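You operate a simulated robot arm through the tools that you are given. There is no shell and no other tool.

Carry out the task below with a simulated robot arm. There is one attempt and no reset: what you move stays moved.

## Task
Put things in order on the desk top. At the end: the green key stands where the white blue-collar bulb (marked "DAY") stood; the grey paper ball stands where the striped teal cartridge stood; the white blue-collar bulb stands on top of the blue pad; the striped teal cartridge stands where the green key stood; whatever was shut is shut again. Leave all else as you found it, and nothing knocked over.

Only the result counts: the job must be done as asked and must still hold three seconds after the hand-in. Knocking over, shifting, dropping, spilling or breaking anything else fails it.

## Robot
A 7-joint arm with a two-finger parallel gripper, fixed in place. Base frame: the origin is at the foot of the arm, x ahead of it, y to its left, z up; the work surface is at about z = 0. Lengths are in m, angles in degrees, forces in N, time in s.
With the tool pointing down near the work surface it reaches from about 0.24 to 0.62 m from the base axis. Its first joint turns from -66.0 to 66.0 degrees. Payload 2.6 kg.
The tool frame sits at the grasp point between the pads (the TCP): z along the fingers, y along the line on which they close. The tips reach 0.03 m beyond it. Largest opening 0.094 m; finger width 0.028, thickness 0.01; the body of the gripper, 0.05 by 0.096 m, starts 0.055 m behind the TCP.
Orientation is told as [roll, pitch, yaw] about the base's x, y, z axes, in that order, counted from this pose: with the fingers straight down and closing along the base's y, the tool's x points along the base's -x, its y along +y and its z along -z.

## Interface
- The arm moves only by the tool drive_tool. Its argument "steps" is a list of rows, each a list of 7 numbers: the shift along the base's x, y, z in cm, then the turn, a rotation vector about the base's x, y, z in degrees, then the opening, from 0 (shut) to 1 (fully open). In form: [[tx, ty, tz, rx, ry, rz, gripper], ...]. A call has 1 to 20 rows; each row is the pose to reach, as a shift and turn from the pose commanded when the call began. Each row takes 0.2 s and may step no farther than 0.05 m and 8.6 degrees from the row before; otherwise, or with a gripper value out of range, the whole call is refused. Where a pose cannot be reached the arm comes as near as it can. A force on the tool above 40 N (or 10 N above the force at the start of the call, whichever is more), or a blocked arm, ends the call early, and 0.2 s more pass. The fingers move at their own pace (about 0.072 m/s each) and stop on an object; they squeeze with about 25 N. The grip force told is the motor's: it shows also when the fingers shut on nothing. Time passes only in rows, and 0.2 s behind the last, so rows that repeat a pose let the fingers close. It gives the time, the measured TCP pose, the force on the tool (base axes), the opening and the grip force at its end, in the units of the frame above (readings bear some noise), with the torque about the TCP (base axes, N m) and any sound that the robot's microphone picked up.
- Cameras (640 x 400 px; columns grow to the right, rows downward): "scene" is fixed at [0.0338, 0.411, 0.5686]; the picture's right is [-0.84, -0.55, 0.00], its down [-0.29, 0.44, -0.85] and it looks along [0.46, -0.71, -0.53] (base axes); focal length 324 px, centre (320, 200). "wrist" rides on the gripper at [0.076, 0.014, -0.102] in the tool frame; the picture's right is [-0.18, 0.98, 0.00], its down [-0.75, -0.14, -0.64] and it looks along [-0.63, -0.12, 0.77] (tool axes); focal length 243 px, centre (320, 200). There is no depth. A picture from a camera that has moved, and an enlarged one, comes with that camera's place and axes in the base frame and with its lens. The place of the scene camera against the robot may be out by one fixed shift of up to 0.018 m in any direction.
- get_image(camera): a new picture of that camera. No time passes.
- close_up(camera, box): a new picture of the part [left, top, right, bottom] of that camera's present view, enlarged. No time passes.
- sign_off(): hands the job in; it is judged then, once.

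Places have to be worked out from the pictures, the camera data and where the tool is seen. Open the gripper and draw the arm clear of the work before you hand the job in, unless the task says otherwise.

The tools are called after "Call:" as a command line: name --pt "numbers of a row" for each row, then --argument value for the rest, lists and objects as JSON in quotes. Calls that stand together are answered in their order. drive_tool: Moves the arm, as the interface text tells. Its arguments: {"type":"object","properties":{"steps":{"type":"array","items":{"type":"array","items":{"type":"number"}}}},"required":["steps"]} The other tools are called the same way: get_image (camera) takes a picture; close_up (camera, box) takes an enlarged picture of a part of a camera's view; sign_off () hands the job in.

At the start:

```text
clock: 0.0
tool_pos: [0.4614, -0.0235, 0.2948]
orientation: [0.0, 0.0, 0.0]
contact_force: [-0.8, -0.4, -0.7]
wrist_torque: [0.05, -0.02, -0.02]
width: 0.0936
grasp_force: 0.0
```

scene: 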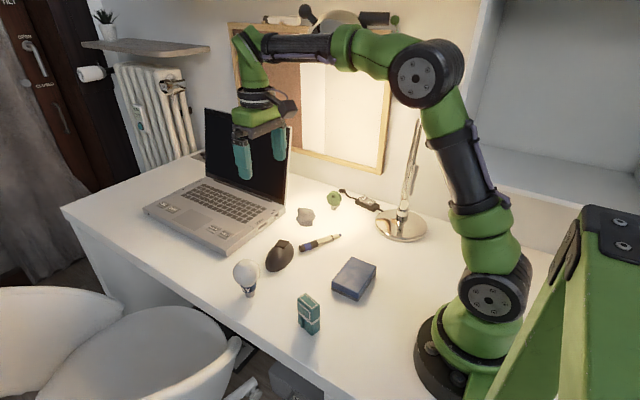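
wrist: 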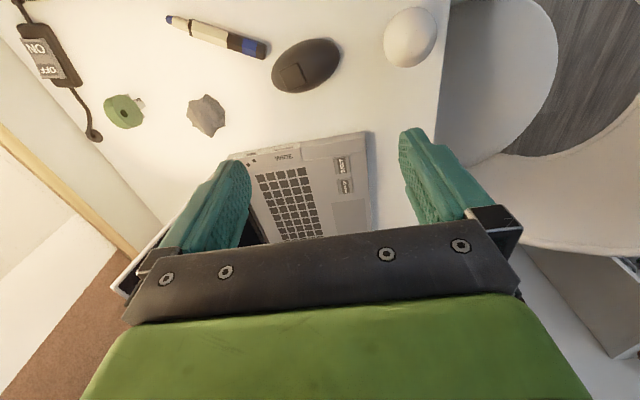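

I start by looking closer at the desk items: key, paper ball, bulb, cartridge and pad.

Call:
close_up --camera "scene" --box '[220, 170, 440, 340]'

Call:
close_up --camera "wrist" --box '[0, 0, 460, 180]'

Call:
close_up --camera "scene" --box '[220, 240, 340, 340]'

Call:
close_up --camera "scene" --box '[290, 170, 410, 270]'

```text
2.35 times, centred on (330, 255) of scene
camera zoom: at [0.0338, 0.411, 0.5686], right [-0.84, -0.55, 0.0], down [-0.29, 0.44, -0.85], along [0.46, -0.71, -0.53], focal length 763 px, centre (296, 71)
```

zoom: 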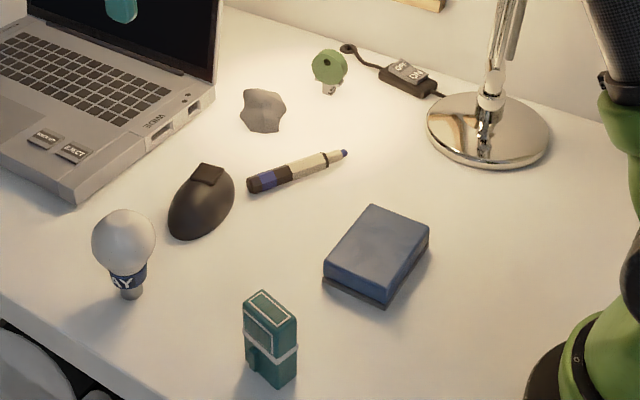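

```text
1.39 times, centred on (230, 90) of wrist
camera zoom: at [0.3848, -0.0096, 0.3969], right [0.18, 0.98, 0.0], down [0.75, -0.14, 0.64], along [0.63, -0.12, -0.77], focal length 338 px, centre (445, 353)
```

zoom: 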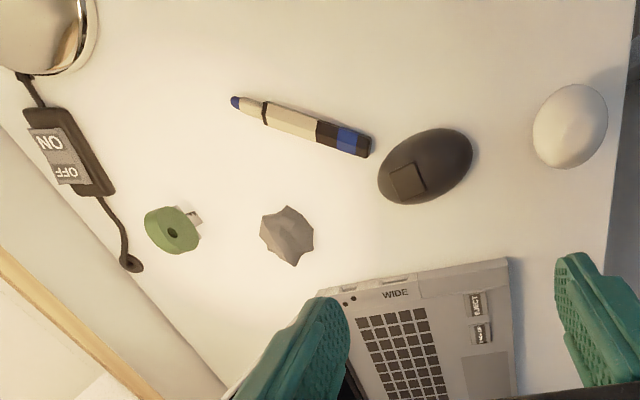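

```text
4.00 times, centred on (280, 290) of scene
camera zoom: at [0.0338, 0.411, 0.5686], right [-0.84, -0.55, 0.0], down [-0.29, 0.44, -0.85], along [0.46, -0.71, -0.53], focal length 1297 px, centre (480, -160)
```

zoom: 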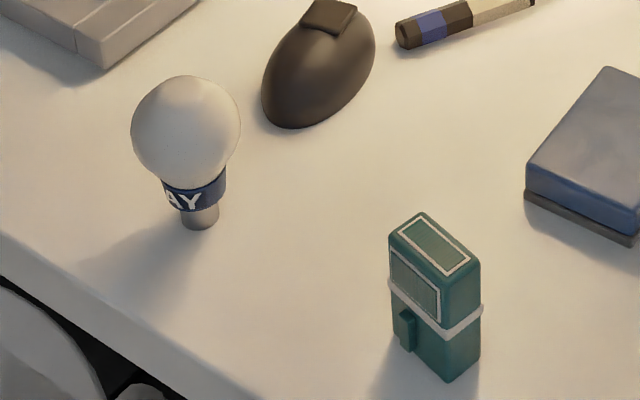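

```text
4.00 times, centred on (350, 220) of scene
camera zoom: at [0.0338, 0.411, 0.5686], right [-0.84, -0.55, 0.0], down [-0.29, 0.44, -0.85], along [0.46, -0.71, -0.53], focal length 1297 px, centre (200, 120)
```

zoom: 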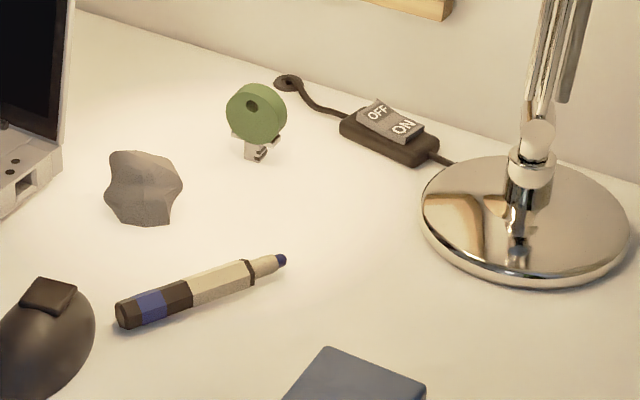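

The five target items are clear, along with a mouse, pen and lamp that must not be touched. Next I check the lamp's upper part, since the arm will pass near it, and look at the pad more closely.

Call:
close_up --camera "scene" --box '[220, 0, 440, 140]'

Call:
close_up --camera "scene" --box '[320, 245, 390, 310]'

Call:
close_up --camera "scene" --box '[315, 180, 355, 220]'

Call:
close_up --camera "scene" --box '[225, 250, 275, 305]'

```text
2.86 times, centred on (330, 70) of scene
camera zoom: at [0.0338, 0.411, 0.5686], right [-0.84, -0.55, 0.0], down [-0.29, 0.44, -0.85], along [0.46, -0.71, -0.53], focal length 927 px, centre (291, 571)
```

zoom: 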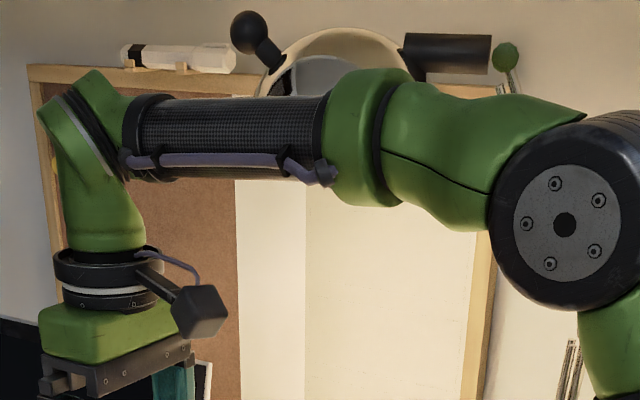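

```text
6.15 times, centred on (355, 278) of scene
camera zoom: at [0.0338, 0.411, 0.5686], right [-0.84, -0.55, 0.0], down [-0.29, 0.44, -0.85], along [0.46, -0.71, -0.53], focal length 1996 px, centre (105, -277)
```

zoom: 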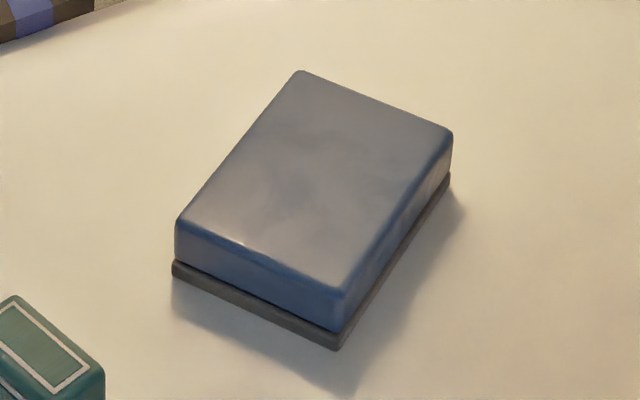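

```text
10.00 times, centred on (335, 200) of scene
camera zoom: at [0.0338, 0.411, 0.5686], right [-0.84, -0.55, 0.0], down [-0.29, 0.44, -0.85], along [0.46, -0.71, -0.53], focal length 3243 px, centre (170, 200)
```

zoom: 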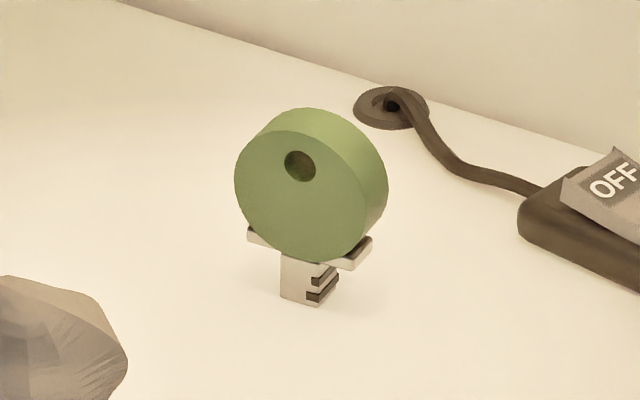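

```text
7.27 times, centred on (250, 278) of scene
camera zoom: at [0.0338, 0.411, 0.5686], right [-0.84, -0.55, 0.0], down [-0.29, 0.44, -0.85], along [0.46, -0.71, -0.53], focal length 2359 px, centre (829, -364)
```

zoom: 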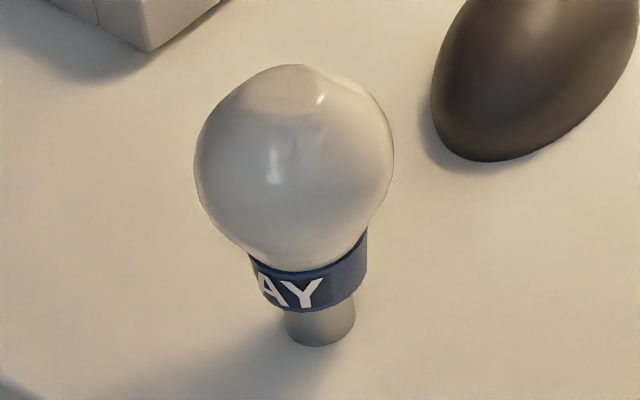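

The bulb's globe is about 0.058 wide and centred near (0.438, 0.083, 0.068). The pad is axis-aligned around (0.26, -0.088) with its top near z = 0.029. I hover above the bulb and look again to refine.

Call:
drive_tool --pt "-0.6 2.6 -1.5 0 0 0 1" --pt "-1.2 5.3 -3 0 0 0 1" --pt "-1.8 8 -5 0 0 0 1" --pt "-2.3 10.6 -7 0 0 0 1" --pt "-2.3 10.6 -9 0 0 0 1" --pt "-2.3 10.6 -10 0 0 0 1"

Call:
get_image --camera "wrist"

Call:
get_image --camera "scene"

```text
clock: 1.4
tool_pos: [0.4383, 0.0831, 0.1954]
orientation: [0.0, 0.0, -0.1]
contact_force: [1.3, -1.4, -0.8]
wrist_torque: [-0.01, 0.02, 0.0]
width: 0.0939
grasp_force: 0.1
```

```text
taken
camera wrist: at [0.3622, 0.0968, 0.2981], right [0.19, 0.98, 0.0], down [0.75, -0.14, 0.64], along [0.63, -0.12, -0.77], focal length 243 px, centre (320, 200)
```

wrist: 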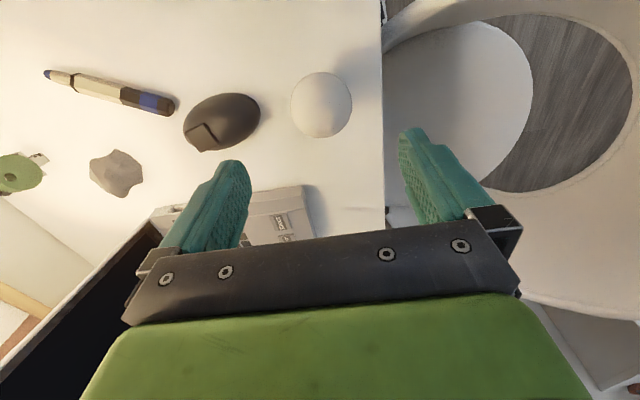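

```text
taken
```

scene: 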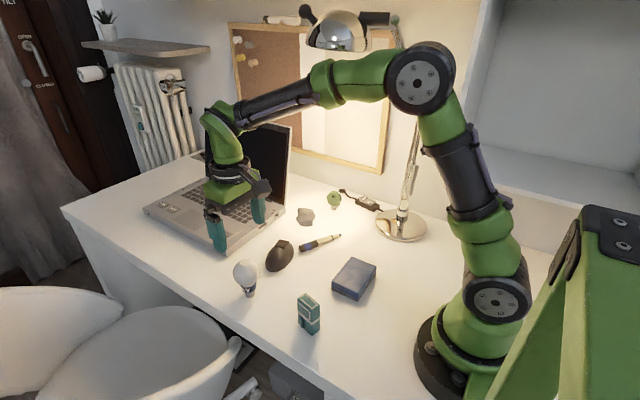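

From two wrist views the globe centre triangulates to about (0.437, 0.083, 0.067) with radius 0.029. I descend straight over it and close moderately.

Call:
drive_tool --pt "0 0 -2.5 0 0 0 1" --pt "-0.1 0 -5 0 0 0 1" --pt "-0.1 0 -7.5 0 0 0 1" --pt "-0.1 0 -9.5 0 0 0 1" --pt "-0.1 0 -11.5 0 0 0 1" --pt "-0.1 0 -12.7 0 0 0 1" --pt "-0.1 0 -12.7 0 0 0 1"

Call:
get_image --camera "wrist"

Call:
close_up --camera "scene" --box '[190, 200, 330, 320]'

```text
clock: 3.0
tool_pos: [0.4372, 0.0822, 0.0672]
orientation: [0.0, 0.0, -0.1]
contact_force: [0.9, -0.3, -0.3]
wrist_torque: [0.02, 0.02, -0.01]
width: 0.0941
grasp_force: 0.1
```

```text
taken
camera wrist: at [0.3605, 0.0965, 0.1695], right [0.18, 0.98, 0.0], down [0.75, -0.14, 0.64], along [0.63, -0.12, -0.77], focal length 243 px, centre (320, 200)
```

wrist: 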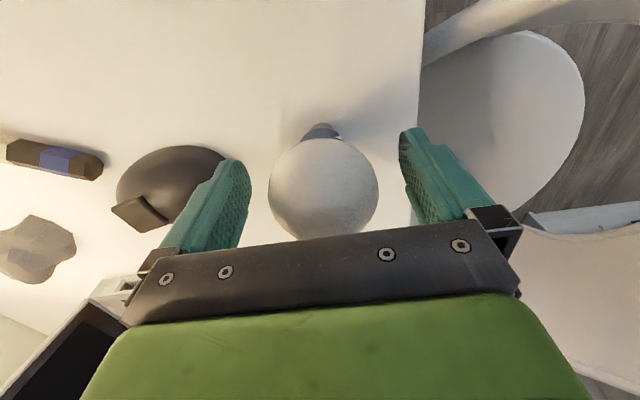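

```text
3.33 times, centred on (260, 260) of scene
camera zoom: at [0.0338, 0.411, 0.5686], right [-0.84, -0.55, 0.0], down [-0.29, 0.44, -0.85], along [0.46, -0.71, -0.53], focal length 1081 px, centre (520, 0)
```

zoom: 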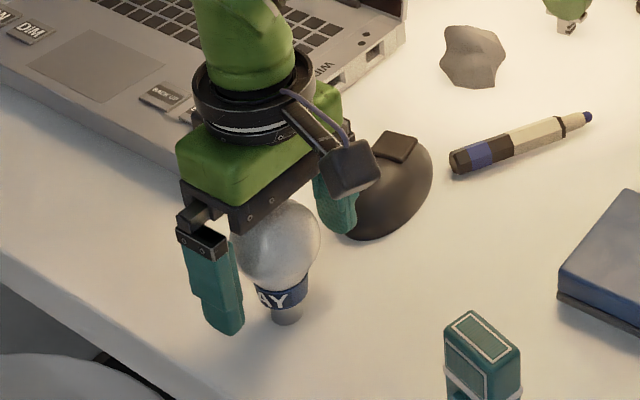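

The globe sits centred at the TCP projection in the wrist view. I close the gripper gently now.

Call:
drive_tool --pt "0 0 0 0 0 0 0.7" --pt "0 0 0 0 0 0 0.6" --pt "0 0 0 0 0 0 0.5" --pt "0 0 0 0 0 0 0.5" --pt "0 0 0 0 0 0 0.5"

Call:
get_image --camera "wrist"

```text
clock: 4.2
tool_pos: [0.437, 0.082, 0.0683]
orientation: [0.1, -0.1, 0.0]
contact_force: [0.6, 0.2, -0.3]
wrist_torque: [0.05, 0.01, -0.02]
width: 0.0572
grasp_force: 25.1
```

```text
taken
camera wrist: at [0.3606, 0.0964, 0.1699], right [0.18, 0.98, 0.0], down [0.75, -0.14, 0.64], along [0.63, -0.12, -0.77], focal length 243 px, centre (320, 200)
```

wrist: 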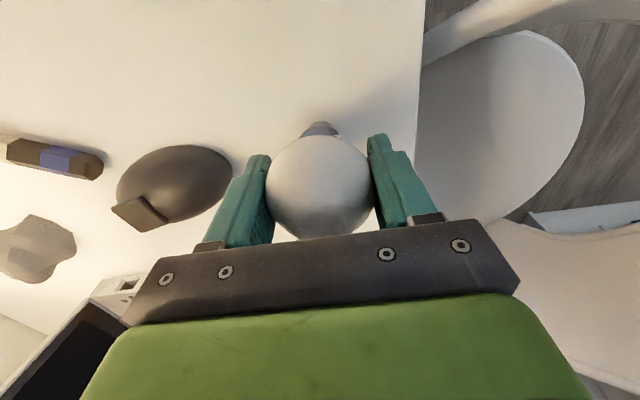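

The bulb is held with a width of 0.057, so I lift it straight up and carry it over toward the pad.

Call:
drive_tool --pt "0 0 1 0 0 0 0.5" --pt "0 0 3 0 0 0 0.5" --pt "0 0 6 0 0 0 0.5" --pt "0 0 9.5 0 0 0 0.5" --pt "0 0 13 0 0 0 0.5" --pt "-1.5 -1.5 14 0 0 0 0.5" --pt "-4 -4 14 0 0 0 0.5" --pt "-6.5 -6.5 14 0 0 0 0.5" --pt "-9 -9 14 0 0 0 0.5" --pt "-11 -11 14 0 0 0 0.5" --pt "-12.5 -13 14 0 0 0 0.5" --pt "-13 -14 14 0 0 0 0.5" --pt "-13 -14 14 0 0 0 0.5"

Call:
get_image --camera "wrist"

Call:
get_image --camera "scene"

```text
clock: 7.0
tool_pos: [0.307, -0.0559, 0.2084]
orientation: [0.0, 0.0, 0.0]
contact_force: [-0.9, -0.1, -0.5]
wrist_torque: [-0.01, 0.0, 0.04]
width: 0.0469
grasp_force: 0.0
```

```text
taken
camera wrist: at [0.2304, -0.0433, 0.3104], right [0.18, 0.98, 0.0], down [0.75, -0.14, 0.64], along [0.63, -0.12, -0.77], focal length 243 px, centre (320, 200)
```

wrist: 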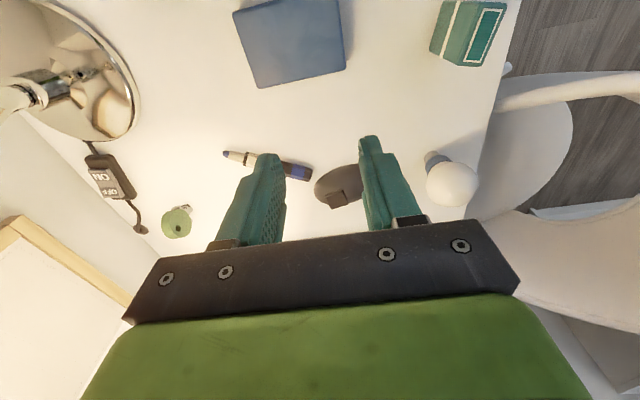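

```text
taken
```

scene: 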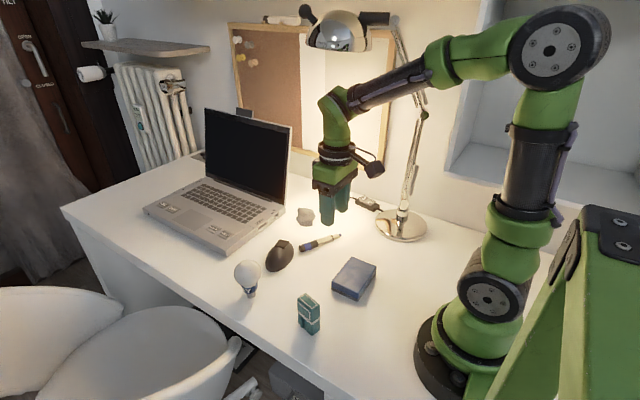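

The width fell to 0.047 with no grip force, so the bulb slipped out. It still stands near its old place, and I look closely to see whether it shifted.

Call:
close_up --camera "scene" --box '[225, 250, 275, 305]'

Call:
close_up --camera "wrist" --box '[390, 110, 510, 220]'

Call:
close_up --camera "wrist" --box '[220, 0, 520, 120]'

```text
7.27 times, centred on (250, 278) of scene
camera zoom: at [0.0338, 0.411, 0.5686], right [-0.84, -0.55, 0.0], down [-0.29, 0.44, -0.85], along [0.46, -0.71, -0.53], focal length 2359 px, centre (829, -364)
```

zoom: 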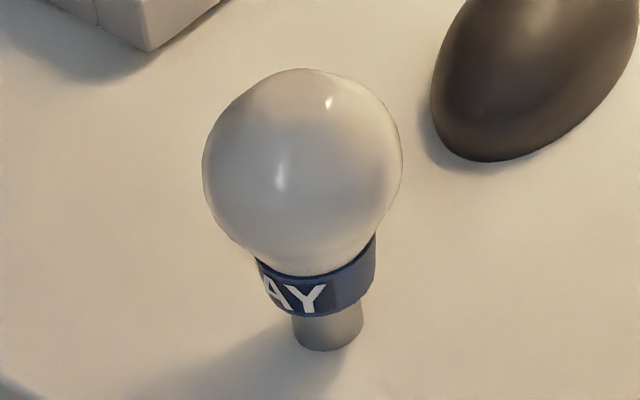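

```text
3.64 times, centred on (450, 165) of wrist
camera zoom: at [0.2304, -0.0433, 0.3104], right [0.18, 0.98, 0.0], down [0.75, -0.14, 0.64], along [0.63, -0.12, -0.77], focal length 882 px, centre (-153, 327)
```

zoom: 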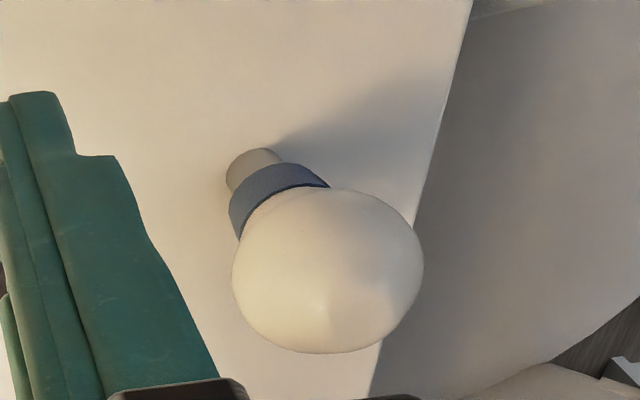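

```text
2.13 times, centred on (370, 60) of wrist
camera zoom: at [0.2304, -0.0433, 0.3104], right [0.18, 0.98, 0.0], down [0.75, -0.14, 0.64], along [0.63, -0.12, -0.77], focal length 518 px, centre (213, 499)
```

zoom: 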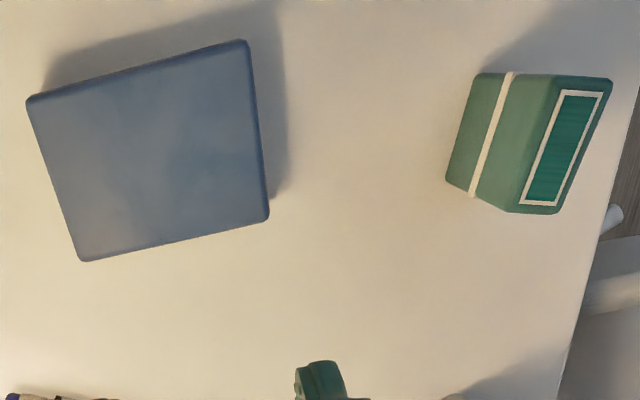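

The bulb stands upright, shifted only about 3 mm toward -x, at roughly (0.434, 0.083). The wrist view puts the pad centre at about (0.260, -0.076). I go back over the bulb to test a firmer grip with a very slow lift.

Call:
drive_tool --pt "2 2 0 0 0 0 0.7" --pt "5 5 0 0 0 0 1" --pt "8 8 0 0 0 0 1" --pt "11 11.5 0 0 0 0 1" --pt "12.7 14 0 0 0 0 1" --pt "12.7 14.05 0 0 0 0 1" --pt "12.7 14.05 -3 0 0 0 1" --pt "12.7 14.05 -6 0 0 0 1" --pt "12.7 14.05 -8.5 0 0 0 1" --pt "12.7 14.05 -8.5 0 0 0 1"

Call:
get_image --camera "wrist"

```text
clock: 9.2
tool_pos: [0.4328, 0.0828, 0.1204]
orientation: [0.0, 0.0, 0.0]
contact_force: [0.7, -0.3, 0.5]
wrist_torque: [-0.01, 0.0, -0.05]
width: 0.0941
grasp_force: 0.1
```

```text
taken
camera wrist: at [0.3569, 0.0964, 0.2222], right [0.19, 0.98, 0.0], down [0.75, -0.14, 0.64], along [0.63, -0.12, -0.77], focal length 243 px, centre (320, 200)
```

wrist: 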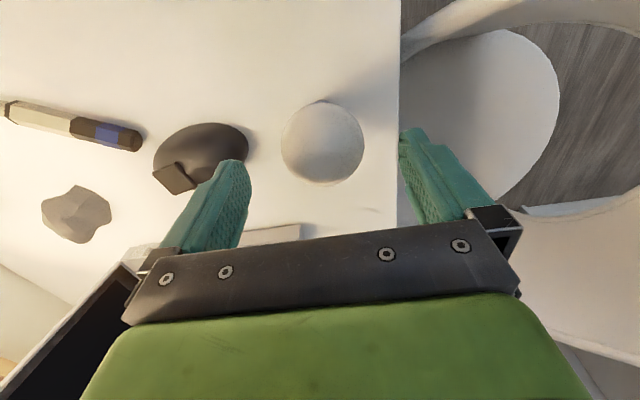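

The globe is now at about (0.4345, 0.083). I go a bit lower this time (TCP z about 0.061), close fully, and read the forces before lifting.

Call:
drive_tool --pt "0 0 -2 0 0 0 1" --pt "0 0 -4 0 0 0 1" --pt "0 0 -6 0 0 0 1" --pt "0 0 -6 0 0 0 1" --pt "0 0 -6 0 0 0 0.7" --pt "0 0 -6 0 0 0 0.5" --pt "0 0 -6 0 0 0 0.3" --pt "0 0 -6 0 0 0 0" --pt "0 0 -6 0 0 0 0"

Call:
drive_tool --pt "0 0 0.15 0 0 0 0" --pt "0 0 0.3 0 0 0 0" --pt "0 0 0.45 0 0 0 0" --pt "0 0 0.6 0 0 0 0"

Call:
get_image --camera "wrist"

Call:
close_up --camera "scene" --box '[190, 210, 310, 310]'

```text
clock: 11.2
tool_pos: [0.4333, 0.0826, 0.0635]
orientation: [0.1, 0.0, 0.0]
contact_force: [-0.3, 0.1, -0.2]
wrist_torque: [-0.02, -0.02, -0.01]
width: 0.0578
grasp_force: 25.6
```

```text
clock: 12.2
tool_pos: [0.4342, 0.0839, 0.068]
orientation: [0.0, 0.0, 0.0]
contact_force: [-0.6, 0.6, -0.2]
wrist_torque: [-0.02, 0.03, -0.02]
width: 0.0575
grasp_force: 24.8
```

```text
taken
camera wrist: at [0.3576, 0.0972, 0.171], right [0.18, 0.98, 0.0], down [0.75, -0.14, 0.64], along [0.63, -0.12, -0.77], focal length 243 px, centre (320, 200)
```

wrist: 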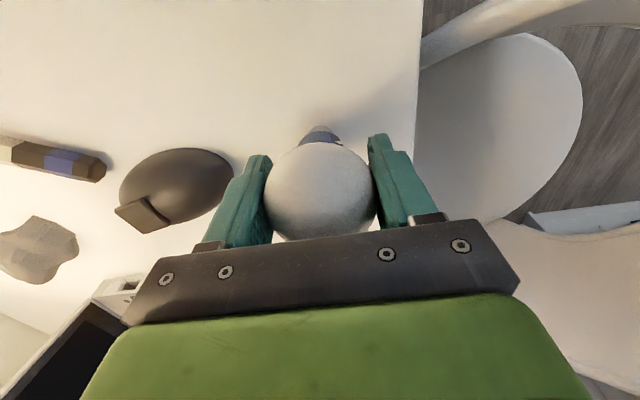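

```text
4.00 times, centred on (250, 260) of scene
camera zoom: at [0.0338, 0.411, 0.5686], right [-0.84, -0.55, 0.0], down [-0.29, 0.44, -0.85], along [0.46, -0.71, -0.53], focal length 1297 px, centre (600, -40)
```

zoom: 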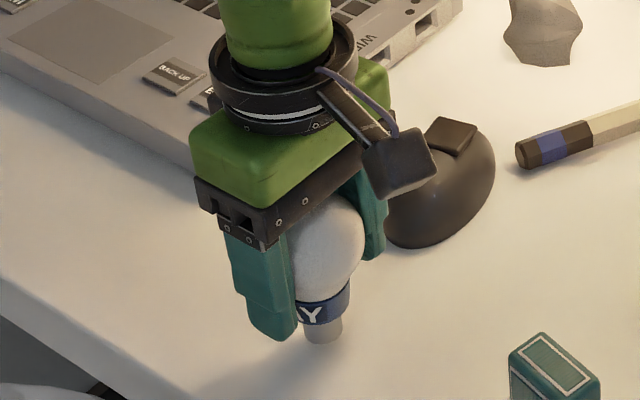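

The bulb seems to have risen with the hand, with its base now above its former desk point. I keep lifting slowly and watch the width.

Call:
drive_tool --pt "0 0 0.3 0 0 0 0" --pt "0 0 0.6 0 0 0 0" --pt "0 0 1.0 0 0 0 0" --pt "0 0 1.4 0 0 0 0"

Call:
get_image --camera "wrist"

Call:
close_up --camera "scene" --box '[190, 210, 310, 310]'

```text
clock: 13.2
tool_pos: [0.4337, 0.082, 0.0839]
orientation: [0.0, 0.0, 0.0]
contact_force: [-0.4, 0.0, -1.1]
wrist_torque: [0.03, 0.0, 0.01]
width: 0.0579
grasp_force: 25.6
```

```text
taken
camera wrist: at [0.3575, 0.0966, 0.185], right [0.18, 0.98, 0.0], down [0.75, -0.14, 0.64], along [0.63, -0.12, -0.77], focal length 243 px, centre (320, 200)
```

wrist: 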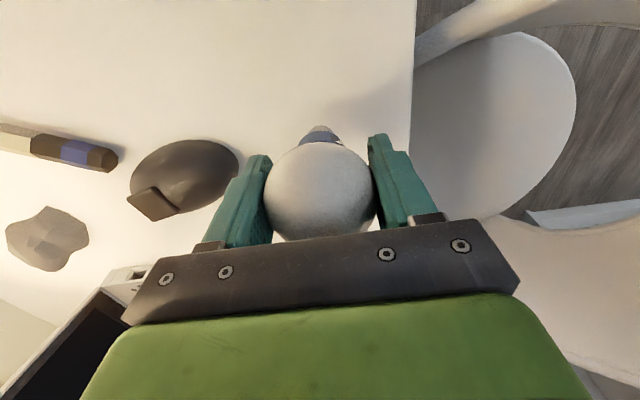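

```text
4.00 times, centred on (250, 260) of scene
camera zoom: at [0.0338, 0.411, 0.5686], right [-0.84, -0.55, 0.0], down [-0.29, 0.44, -0.85], along [0.46, -0.71, -0.53], focal length 1297 px, centre (600, -40)
```

zoom: 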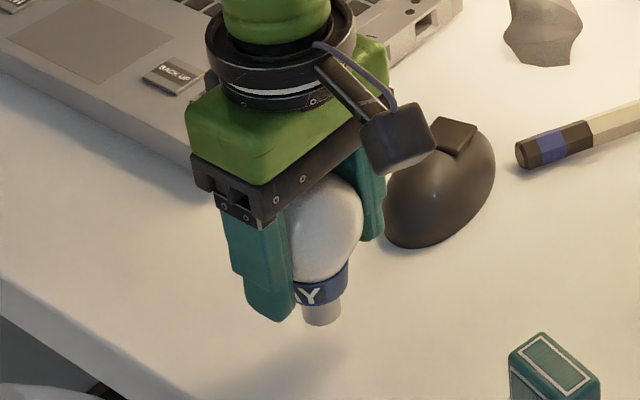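

It is held (width 0.058, base off the desk). I raise it further in small smooth steps and check again before travelling.

Call:
drive_tool --pt "0 0 0.4 0 0 0 0" --pt "0 0 1 0 0 0 0" --pt "0 0 1.8 0 0 0 0" --pt "0 0 2.7 0 0 0 0" --pt "0 0 3.6 0 0 0 0" --pt "0 0 4.5 0 0 0 0" --pt "0 0 5.3 0 0 0 0" --pt "0 0 5.8 0 0 0 0" --pt "0 0 6 0 0 0 0"

Call:
get_image --camera "wrist"

```text
clock: 15.2
tool_pos: [0.4343, 0.0822, 0.1431]
orientation: [0.0, 0.1, 0.0]
contact_force: [0.5, -0.3, -0.2]
wrist_torque: [0.01, 0.0, 0.01]
width: 0.0575
grasp_force: 24.8
```

```text
taken
camera wrist: at [0.3586, 0.0962, 0.2448], right [0.18, 0.98, 0.0], down [0.75, -0.14, 0.64], along [0.63, -0.12, -0.77], focal length 243 px, centre (320, 200)
```

wrist: 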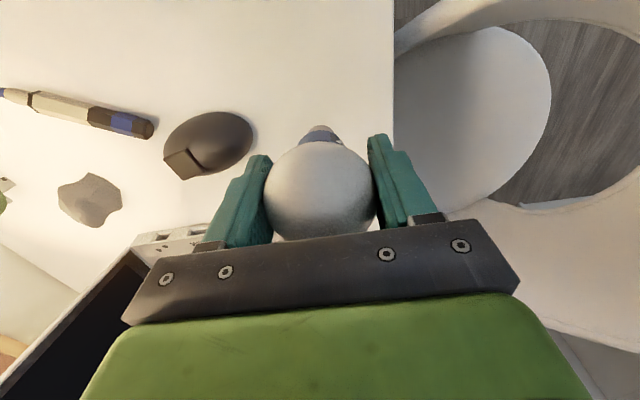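

The bulb is stable in the grip, so I travel smoothly to above the pad centre (0.260, -0.076).

Call:
drive_tool --pt "-0.4 -0.4 0 0 0 0 0" --pt "-1.2 -1.1 0 0 0 0 0" --pt "-2.4 -2.2 0 0 0 0 0" --pt "-3.8 -3.5 0 0 0 0 0" --pt "-5.2 -4.8 0 0 0 0 0" --pt "-6.6 -6.0 0 0 0 0 0" --pt "-8.0 -7.3 0 0 0 0 0" --pt "-9.4 -8.6 0 0 0 0 0" --pt "-10.8 -9.9 0 0 0 0 0" --pt "-12.2 -11.1 0 0 0 0 0" --pt "-13.6 -12.4 0 0 0 0 0" --pt "-14.8 -13.5 0 0 0 0 0" --pt "-15.9 -14.5 0 0 0 0 0" --pt "-16.8 -15.3 0 0 0 0 0" --pt "-17.2 -15.7 0 0 0 0 0" --pt "-17.4 -15.9 0 0 0 0 0" --pt "-17.4 -15.9 0 0 0 0 0"

Call:
get_image --camera "wrist"

Call:
close_up --camera "scene" --box '[290, 190, 450, 310]'

```text
clock: 18.8
tool_pos: [0.2606, -0.075, 0.1414]
orientation: [0.0, 0.1, 0.0]
contact_force: [-0.2, -1.1, -0.7]
wrist_torque: [-0.01, 0.03, 0.0]
width: 0.0574
grasp_force: 25.1
```

```text
taken
camera wrist: at [0.1834, -0.0624, 0.2443], right [0.18, 0.98, 0.0], down [0.75, -0.14, 0.64], along [0.63, -0.12, -0.77], focal length 243 px, centre (320, 200)
```

wrist: 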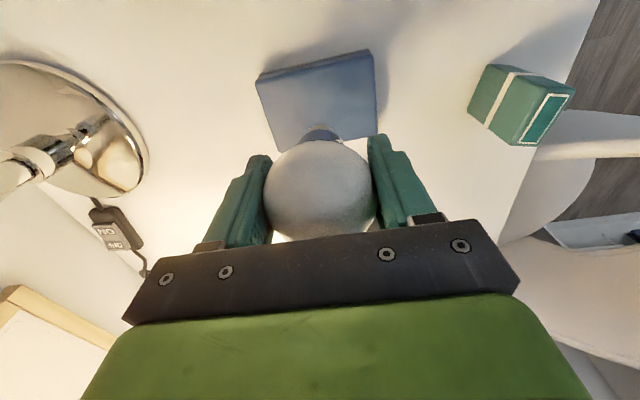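

```text
3.33 times, centred on (370, 250) of scene
camera zoom: at [0.0338, 0.411, 0.5686], right [-0.84, -0.55, 0.0], down [-0.29, 0.44, -0.85], along [0.46, -0.71, -0.53], focal length 1081 px, centre (153, 33)
```

zoom: 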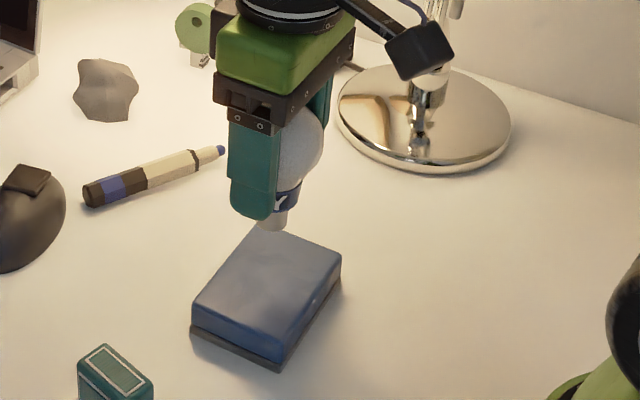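

The pad centre works out at (0.258, -0.076), and the bulb hangs right above it. I descend toward the pad top slowly.

Call:
drive_tool --pt "-0.1 -0.1 -0.5 0 0 0 0" --pt "-0.2 -0.1 -1.3 0 0 0 0" --pt "-0.2 -0.1 -2.2 0 0 0 0" --pt "-0.2 -0.1 -3.0 0 0 0 0" --pt "-0.2 -0.1 -3.7 0 0 0 0" --pt "-0.2 -0.1 -4.2 0 0 0 0" --pt "-0.2 -0.1 -4.5 0 0 0 0" --pt "-0.2 -0.1 -4.5 0 0 0 0"

Call:
close_up --camera "scene" --box '[310, 220, 410, 310]'

Call:
get_image --camera "wrist"

```text
clock: 20.6
tool_pos: [0.2579, -0.0768, 0.0979]
orientation: [0.0, 0.0, -0.1]
contact_force: [0.2, -0.1, 0.2]
wrist_torque: [0.03, 0.0, -0.01]
width: 0.0571
grasp_force: 25.0
```

```text
4.44 times, centred on (360, 265) of scene
camera zoom: at [0.0338, 0.411, 0.5686], right [-0.84, -0.55, 0.0], down [-0.29, 0.44, -0.85], along [0.46, -0.71, -0.53], focal length 1441 px, centre (142, -89)
```

zoom: 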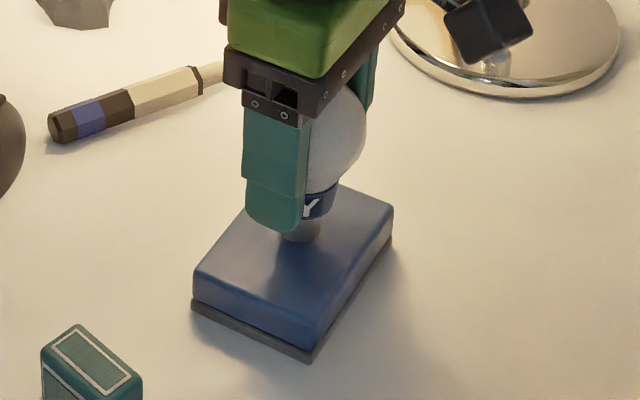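

```text
taken
camera wrist: at [0.1813, -0.063, 0.1995], right [0.18, 0.98, 0.0], down [0.75, -0.14, 0.64], along [0.63, -0.12, -0.77], focal length 243 px, centre (320, 200)
```

wrist: 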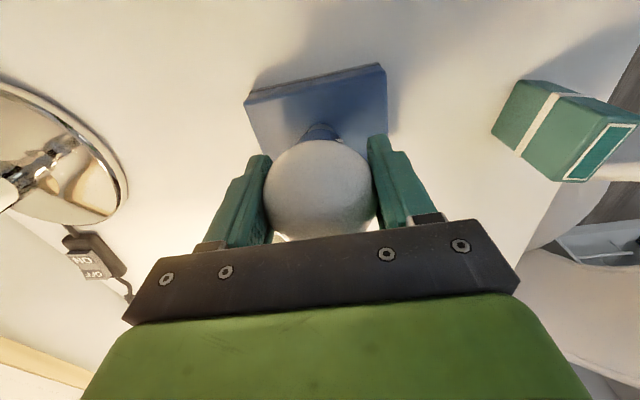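

The bulb's base hovers a few mm above the pad centre. I lower in 1–2 mm steps, watching force for touchdown.

Call:
drive_tool --pt "-0.2 -0.1 -0.15 0 0 0 0" --pt "-0.2 -0.1 -0.3 0 0 0 0" --pt "-0.2 -0.1 -0.4 0 0 0 0" --pt "-0.2 -0.1 -0.5 0 0 0 0" --pt "-0.2 -0.1 -0.5 0 0 0 0"

Call:
close_up --camera "scene" --box '[310, 220, 410, 310]'

```text
clock: 21.8
tool_pos: [0.2554, -0.0783, 0.0927]
orientation: [-0.1, -0.1, -0.1]
contact_force: [-0.4, 0.2, -0.8]
wrist_torque: [0.0, 0.0, -0.01]
width: 0.0572
grasp_force: 24.8
```

```text
4.44 times, centred on (360, 265) of scene
camera zoom: at [0.0338, 0.411, 0.5686], right [-0.84, -0.55, 0.0], down [-0.29, 0.44, -0.85], along [0.46, -0.71, -0.53], focal length 1441 px, centre (142, -89)
```

zoom: 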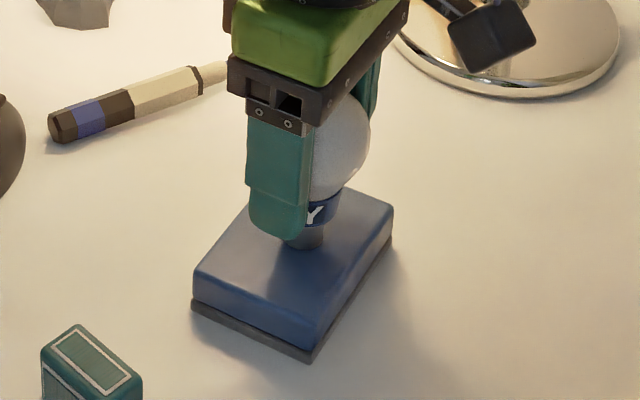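

No contact force yet, so I lower 2 mm more and read again.

Call:
drive_tool --pt "0 0 -0.1 0 0 0 0" --pt "0 0 -0.2 0 0 0 0" --pt "0 0 -0.2 0 0 0 0"

Call:
close_up --camera "scene" --box '[330, 230, 390, 290]'

```text
clock: 22.6
tool_pos: [0.2573, -0.0779, 0.0917]
orientation: [0.0, -0.2, 0.0]
contact_force: [-1.6, -0.5, 14.0]
wrist_torque: [-0.01, 0.09, -0.03]
width: 0.0568
grasp_force: 24.5
```

```text
6.67 times, centred on (360, 260) of scene
camera zoom: at [0.0338, 0.411, 0.5686], right [-0.84, -0.55, 0.0], down [-0.29, 0.44, -0.85], along [0.46, -0.71, -0.53], focal length 2162 px, centre (53, -200)
```

zoom: 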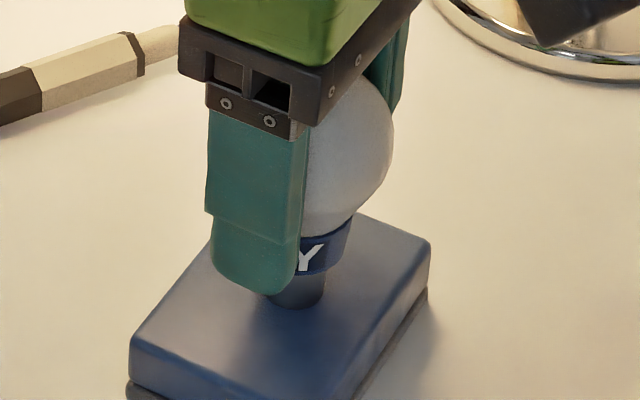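

The bulb touches the pad (14 N upward). I ease up 1 mm to unload, then open the fingers gradually.

Call:
drive_tool --pt "0 0 0.1 0 0 0 0" --pt "0 0 0.1 0 0 0 0"

Call:
drive_tool --pt "0 0 0 0 0 0 0.55" --pt "0 0 0 0 0 0 0.62" --pt "0 0 0 0 0 0 0.66" --pt "0 0 0 0 0 0 0.72" --pt "0 0 0 0 0 0 0.85" --pt "0 0 0 0 0 0 1" --pt "0 0 0 0 0 0 1"

Call:
get_image --camera "wrist"

Call:
close_up --camera "scene" --box '[310, 220, 410, 310]'

```text
clock: 23.2
tool_pos: [0.2547, -0.0778, 0.0915]
orientation: [0.0, 0.0, -0.2]
contact_force: [-0.2, -1.1, 0.5]
wrist_torque: [-0.02, 0.01, 0.01]
width: 0.0568
grasp_force: 25.1
```

```text
clock: 24.8
tool_pos: [0.2574, -0.077, 0.0916]
orientation: [0.0, 0.1, -0.1]
contact_force: [1.0, 0.0, -0.8]
wrist_torque: [0.0, 0.03, 0.03]
width: 0.0942
grasp_force: 0.1
```

```text
taken
camera wrist: at [0.1797, -0.0639, 0.194], right [0.18, 0.98, 0.0], down [0.75, -0.14, 0.64], along [0.63, -0.12, -0.77], focal length 243 px, centre (320, 200)
```

wrist: 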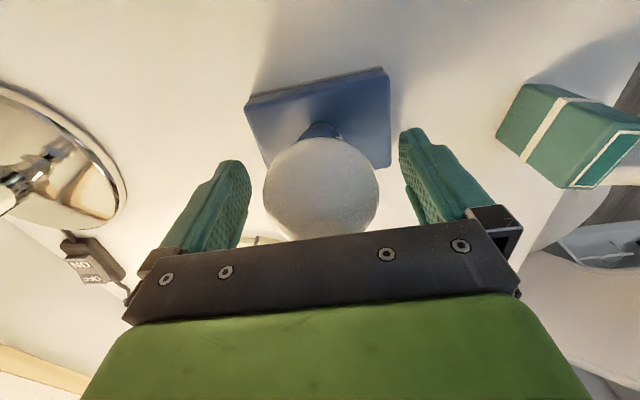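

```text
4.44 times, centred on (360, 265) of scene
camera zoom: at [0.0338, 0.411, 0.5686], right [-0.84, -0.55, 0.0], down [-0.29, 0.44, -0.85], along [0.46, -0.71, -0.53], focal length 1441 px, centre (142, -89)
```

zoom: 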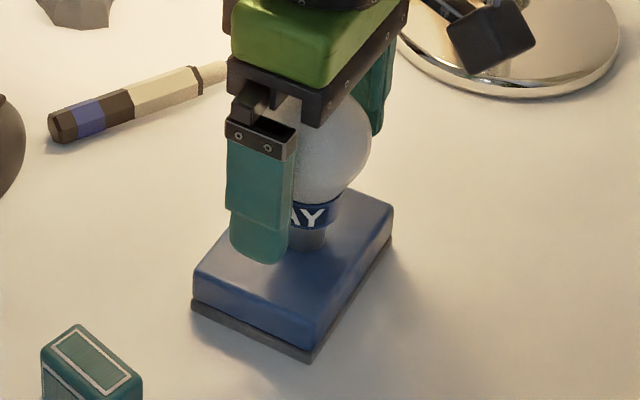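

The bulb now stands on the pad, clear of the fingers. I lift straight up and move off toward the key, keeping moderate height because of the lamp head.

Call:
drive_tool --pt "0 0 0.8 0 0 0 1" --pt "0 0 2.5 0 0 0 1" --pt "0 0 5 0 0 0 1" --pt "0 0 8 0 0 0 1" --pt "0 0 11 0 0 0 1" --pt "2 -1 11 0 0 0 1" --pt "5 -3 11 0 0 0 1" --pt "8 -6 11 0 0 0 1" --pt "8 -6 11 0 0 0 1"

Call:
get_image --camera "scene"

Call:
get_image --camera "wrist"

```text
clock: 26.8
tool_pos: [0.335, -0.1367, 0.2006]
orientation: [-0.1, 0.1, -0.2]
contact_force: [0.2, -0.1, -0.1]
wrist_torque: [0.03, -0.02, -0.02]
width: 0.0938
grasp_force: 0.0
```

```text
taken
```

scene: 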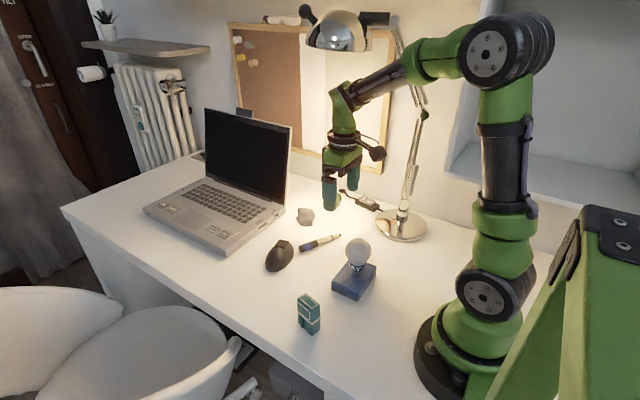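

```text
taken
camera wrist: at [0.2597, -0.1234, 0.3027], right [0.18, 0.98, 0.0], down [0.75, -0.14, 0.64], along [0.63, -0.12, -0.77], focal length 243 px, centre (320, 200)
```

wrist: 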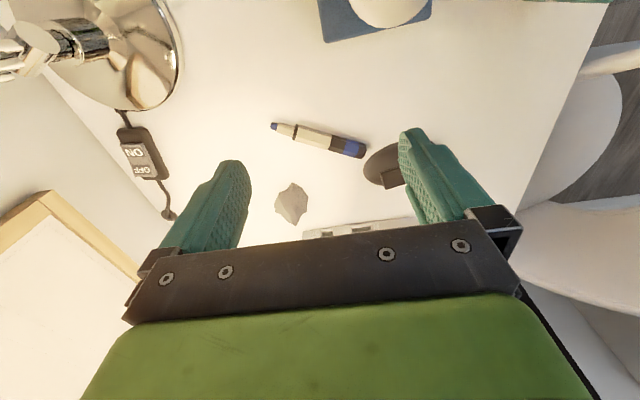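

Lamp head's rim is around z = 0.45, so I keep the tool low and slide over toward the key at about z = 0.15 for a close look.

Call:
drive_tool --pt "1 -1.5 -1 0 0 0 1" --pt "2.5 -4 -3 0 0 0 1" --pt "4.5 -7 -5 0 0 0 1" --pt "6.5 -10 -5 0 0 0 1" --pt "8.5 -13 -5 0 0 0 1" --pt "10 -15.5 -5 0 0 0 1" --pt "10.4 -16.2 -5 0 0 0 1" --pt "10.4 -16.2 -5 0 0 0 1"

Call:
get_image --camera "wrist"

Call:
get_image --camera "scene"

```text
clock: 28.6
tool_pos: [0.4386, -0.3017, 0.1496]
orientation: [-0.1, 0.0, 0.1]
contact_force: [0.0, -0.8, -0.3]
wrist_torque: [0.02, 0.01, 0.01]
width: 0.0939
grasp_force: 0.0
```

```text
taken
camera wrist: at [0.3624, -0.2871, 0.2516], right [0.18, 0.98, 0.0], down [0.75, -0.14, 0.64], along [0.63, -0.12, -0.77], focal length 243 px, centre (320, 200)
```

wrist: 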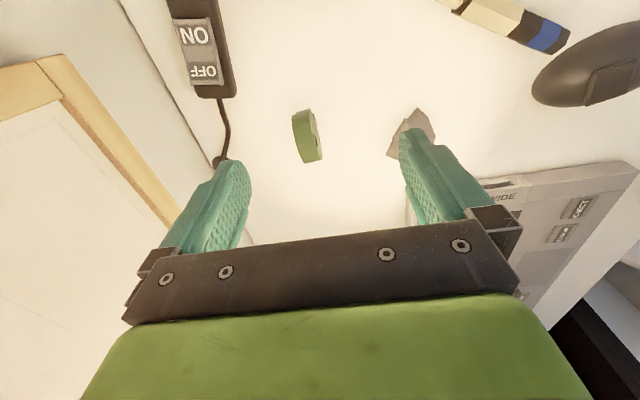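

```text
taken
```

scene: 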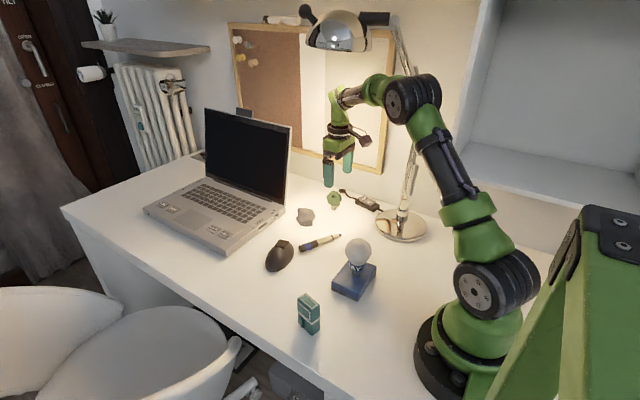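

Call:
close_up --camera "wrist" --box '[260, 80, 360, 190]'

Call:
close_up --camera "wrist" --box '[180, 40, 480, 230]'

```text
3.64 times, centred on (310, 135) of wrist
camera zoom: at [0.3624, -0.2871, 0.2516], right [0.18, 0.98, 0.0], down [0.75, -0.14, 0.64], along [0.63, -0.12, -0.77], focal length 882 px, centre (356, 436)
```

zoom: 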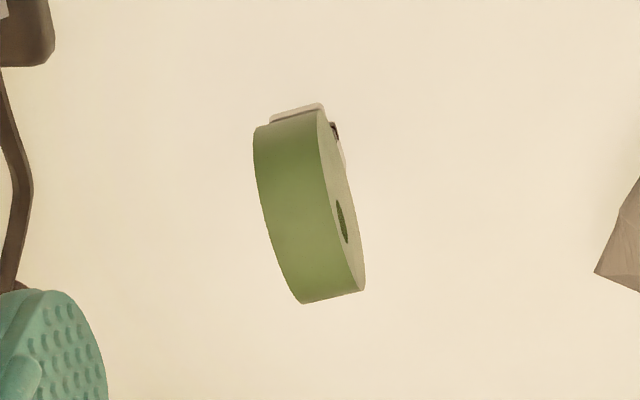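

```text
2.11 times, centred on (330, 135) of wrist
camera zoom: at [0.3624, -0.2871, 0.2516], right [0.18, 0.98, 0.0], down [0.75, -0.14, 0.64], along [0.63, -0.12, -0.77], focal length 511 px, centre (299, 337)
```

zoom: 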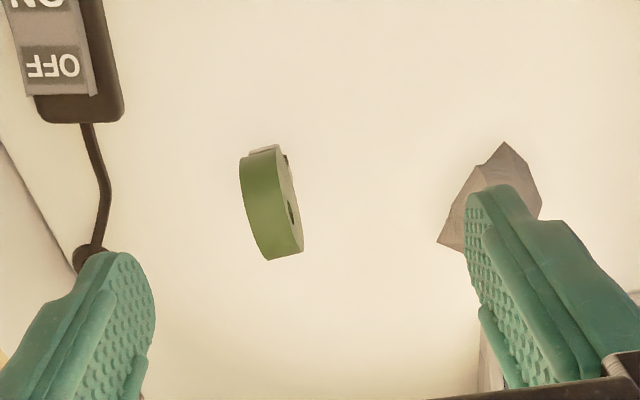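

The key's disc plane runs along x, with normal nearly along y (maybe 4° yaw) and centre about (0.459, -0.318). I align above it with a narrower opening and look again.

Call:
drive_tool --pt "1 -0.9 0 0 0 0 0.8" --pt "1.9 -1.8 0 0 0 0 0.65" --pt "1.9 -1.8 -1.5 0 0 0 0.65" --pt "1.9 -1.8 -3 0 0 0 0.65" --pt "1.9 -1.8 -4 0 0 0 0.65" --pt "1.9 -1.8 -4 0 0 0 0.65"

Call:
close_up --camera "wrist" --box '[220, 80, 420, 240]'

Call:
close_up --camera "scene" --box '[300, 130, 380, 220]'

```text
clock: 30.0
tool_pos: [0.4606, -0.3168, 0.1112]
orientation: [0.1, -0.1, -0.2]
contact_force: [0.9, 0.0, -0.2]
wrist_torque: [0.0, 0.0, 0.01]
width: 0.0612
grasp_force: 0.1
```

```text
2.50 times, centred on (320, 160) of wrist
camera zoom: at [0.3837, -0.3038, 0.2139], right [0.18, 0.98, 0.0], down [0.75, -0.14, 0.64], along [0.63, -0.12, -0.77], focal length 606 px, centre (320, 300)
```

zoom: 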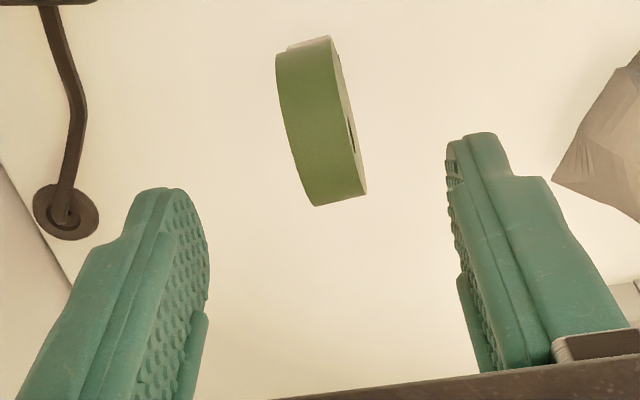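

```text
4.44 times, centred on (340, 175) of scene
camera zoom: at [0.0338, 0.411, 0.5686], right [-0.84, -0.55, 0.0], down [-0.29, 0.44, -0.85], along [0.46, -0.71, -0.53], focal length 1441 px, centre (231, 311)
```

zoom: 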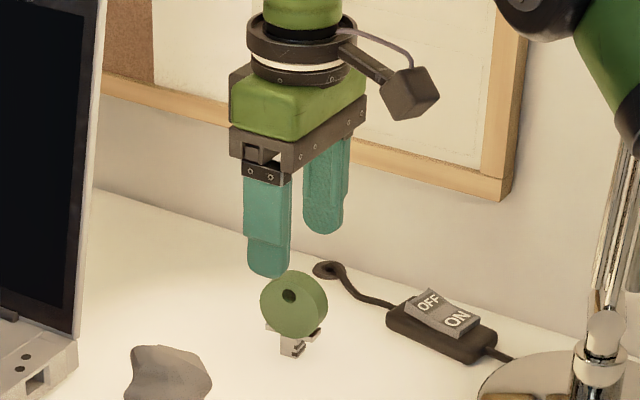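

Key centre confirmed at about (0.4585, -0.3176), with its normal rotated about +5°. I yaw 5° and descend to TCP z of about 0.053 around the disc.

Call:
drive_tool --pt "0 0 0 0 0 2.5 0.65" --pt "0 0 -1 0 0 5 0.65" --pt "0 0 -2.5 0 0 5 0.65" --pt "0 0 -4 0 0 5 0.65" --pt "0 0 -5.2 0 0 5 0.65" --pt "0 0 -5.9 0 0 5 0.65" --pt "0 0 -5.9 0 0 5 0.65"

Call:
close_up --camera "wrist" --box '[220, 100, 420, 260]'

Call:
close_up --camera "scene" --box '[300, 150, 380, 230]'

```text
clock: 31.6
tool_pos: [0.4579, -0.3172, 0.0516]
orientation: [0.0, 0.0, 4.9]
contact_force: [-0.3, 0.3, -0.2]
wrist_torque: [0.01, -0.02, 0.0]
width: 0.0611
grasp_force: 0.1
```

```text
2.50 times, centred on (320, 180) of wrist
camera zoom: at [0.3813, -0.3103, 0.1539], right [0.1, 1.0, 0.0], down [0.76, -0.08, 0.64], along [0.64, -0.06, -0.77], focal length 606 px, centre (320, 250)
```

zoom: 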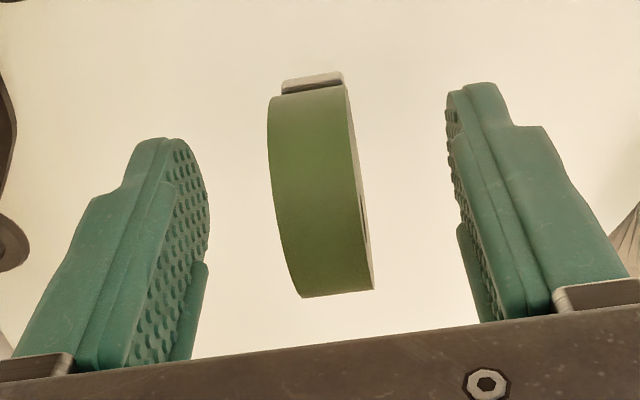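

```text
5.00 times, centred on (340, 190) of scene
camera zoom: at [0.0338, 0.411, 0.5686], right [-0.84, -0.55, 0.0], down [-0.29, 0.44, -0.85], along [0.46, -0.71, -0.53], focal length 1622 px, centre (220, 250)
```

zoom: 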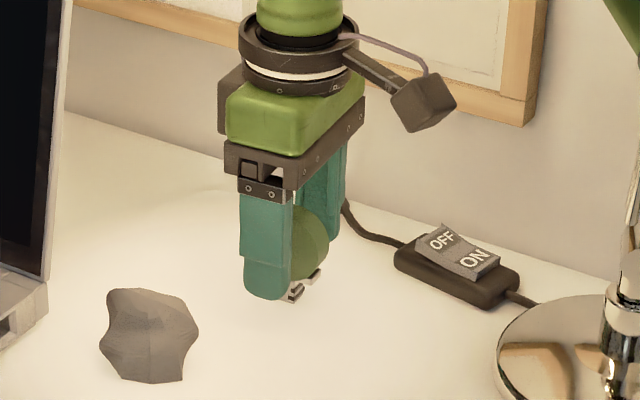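

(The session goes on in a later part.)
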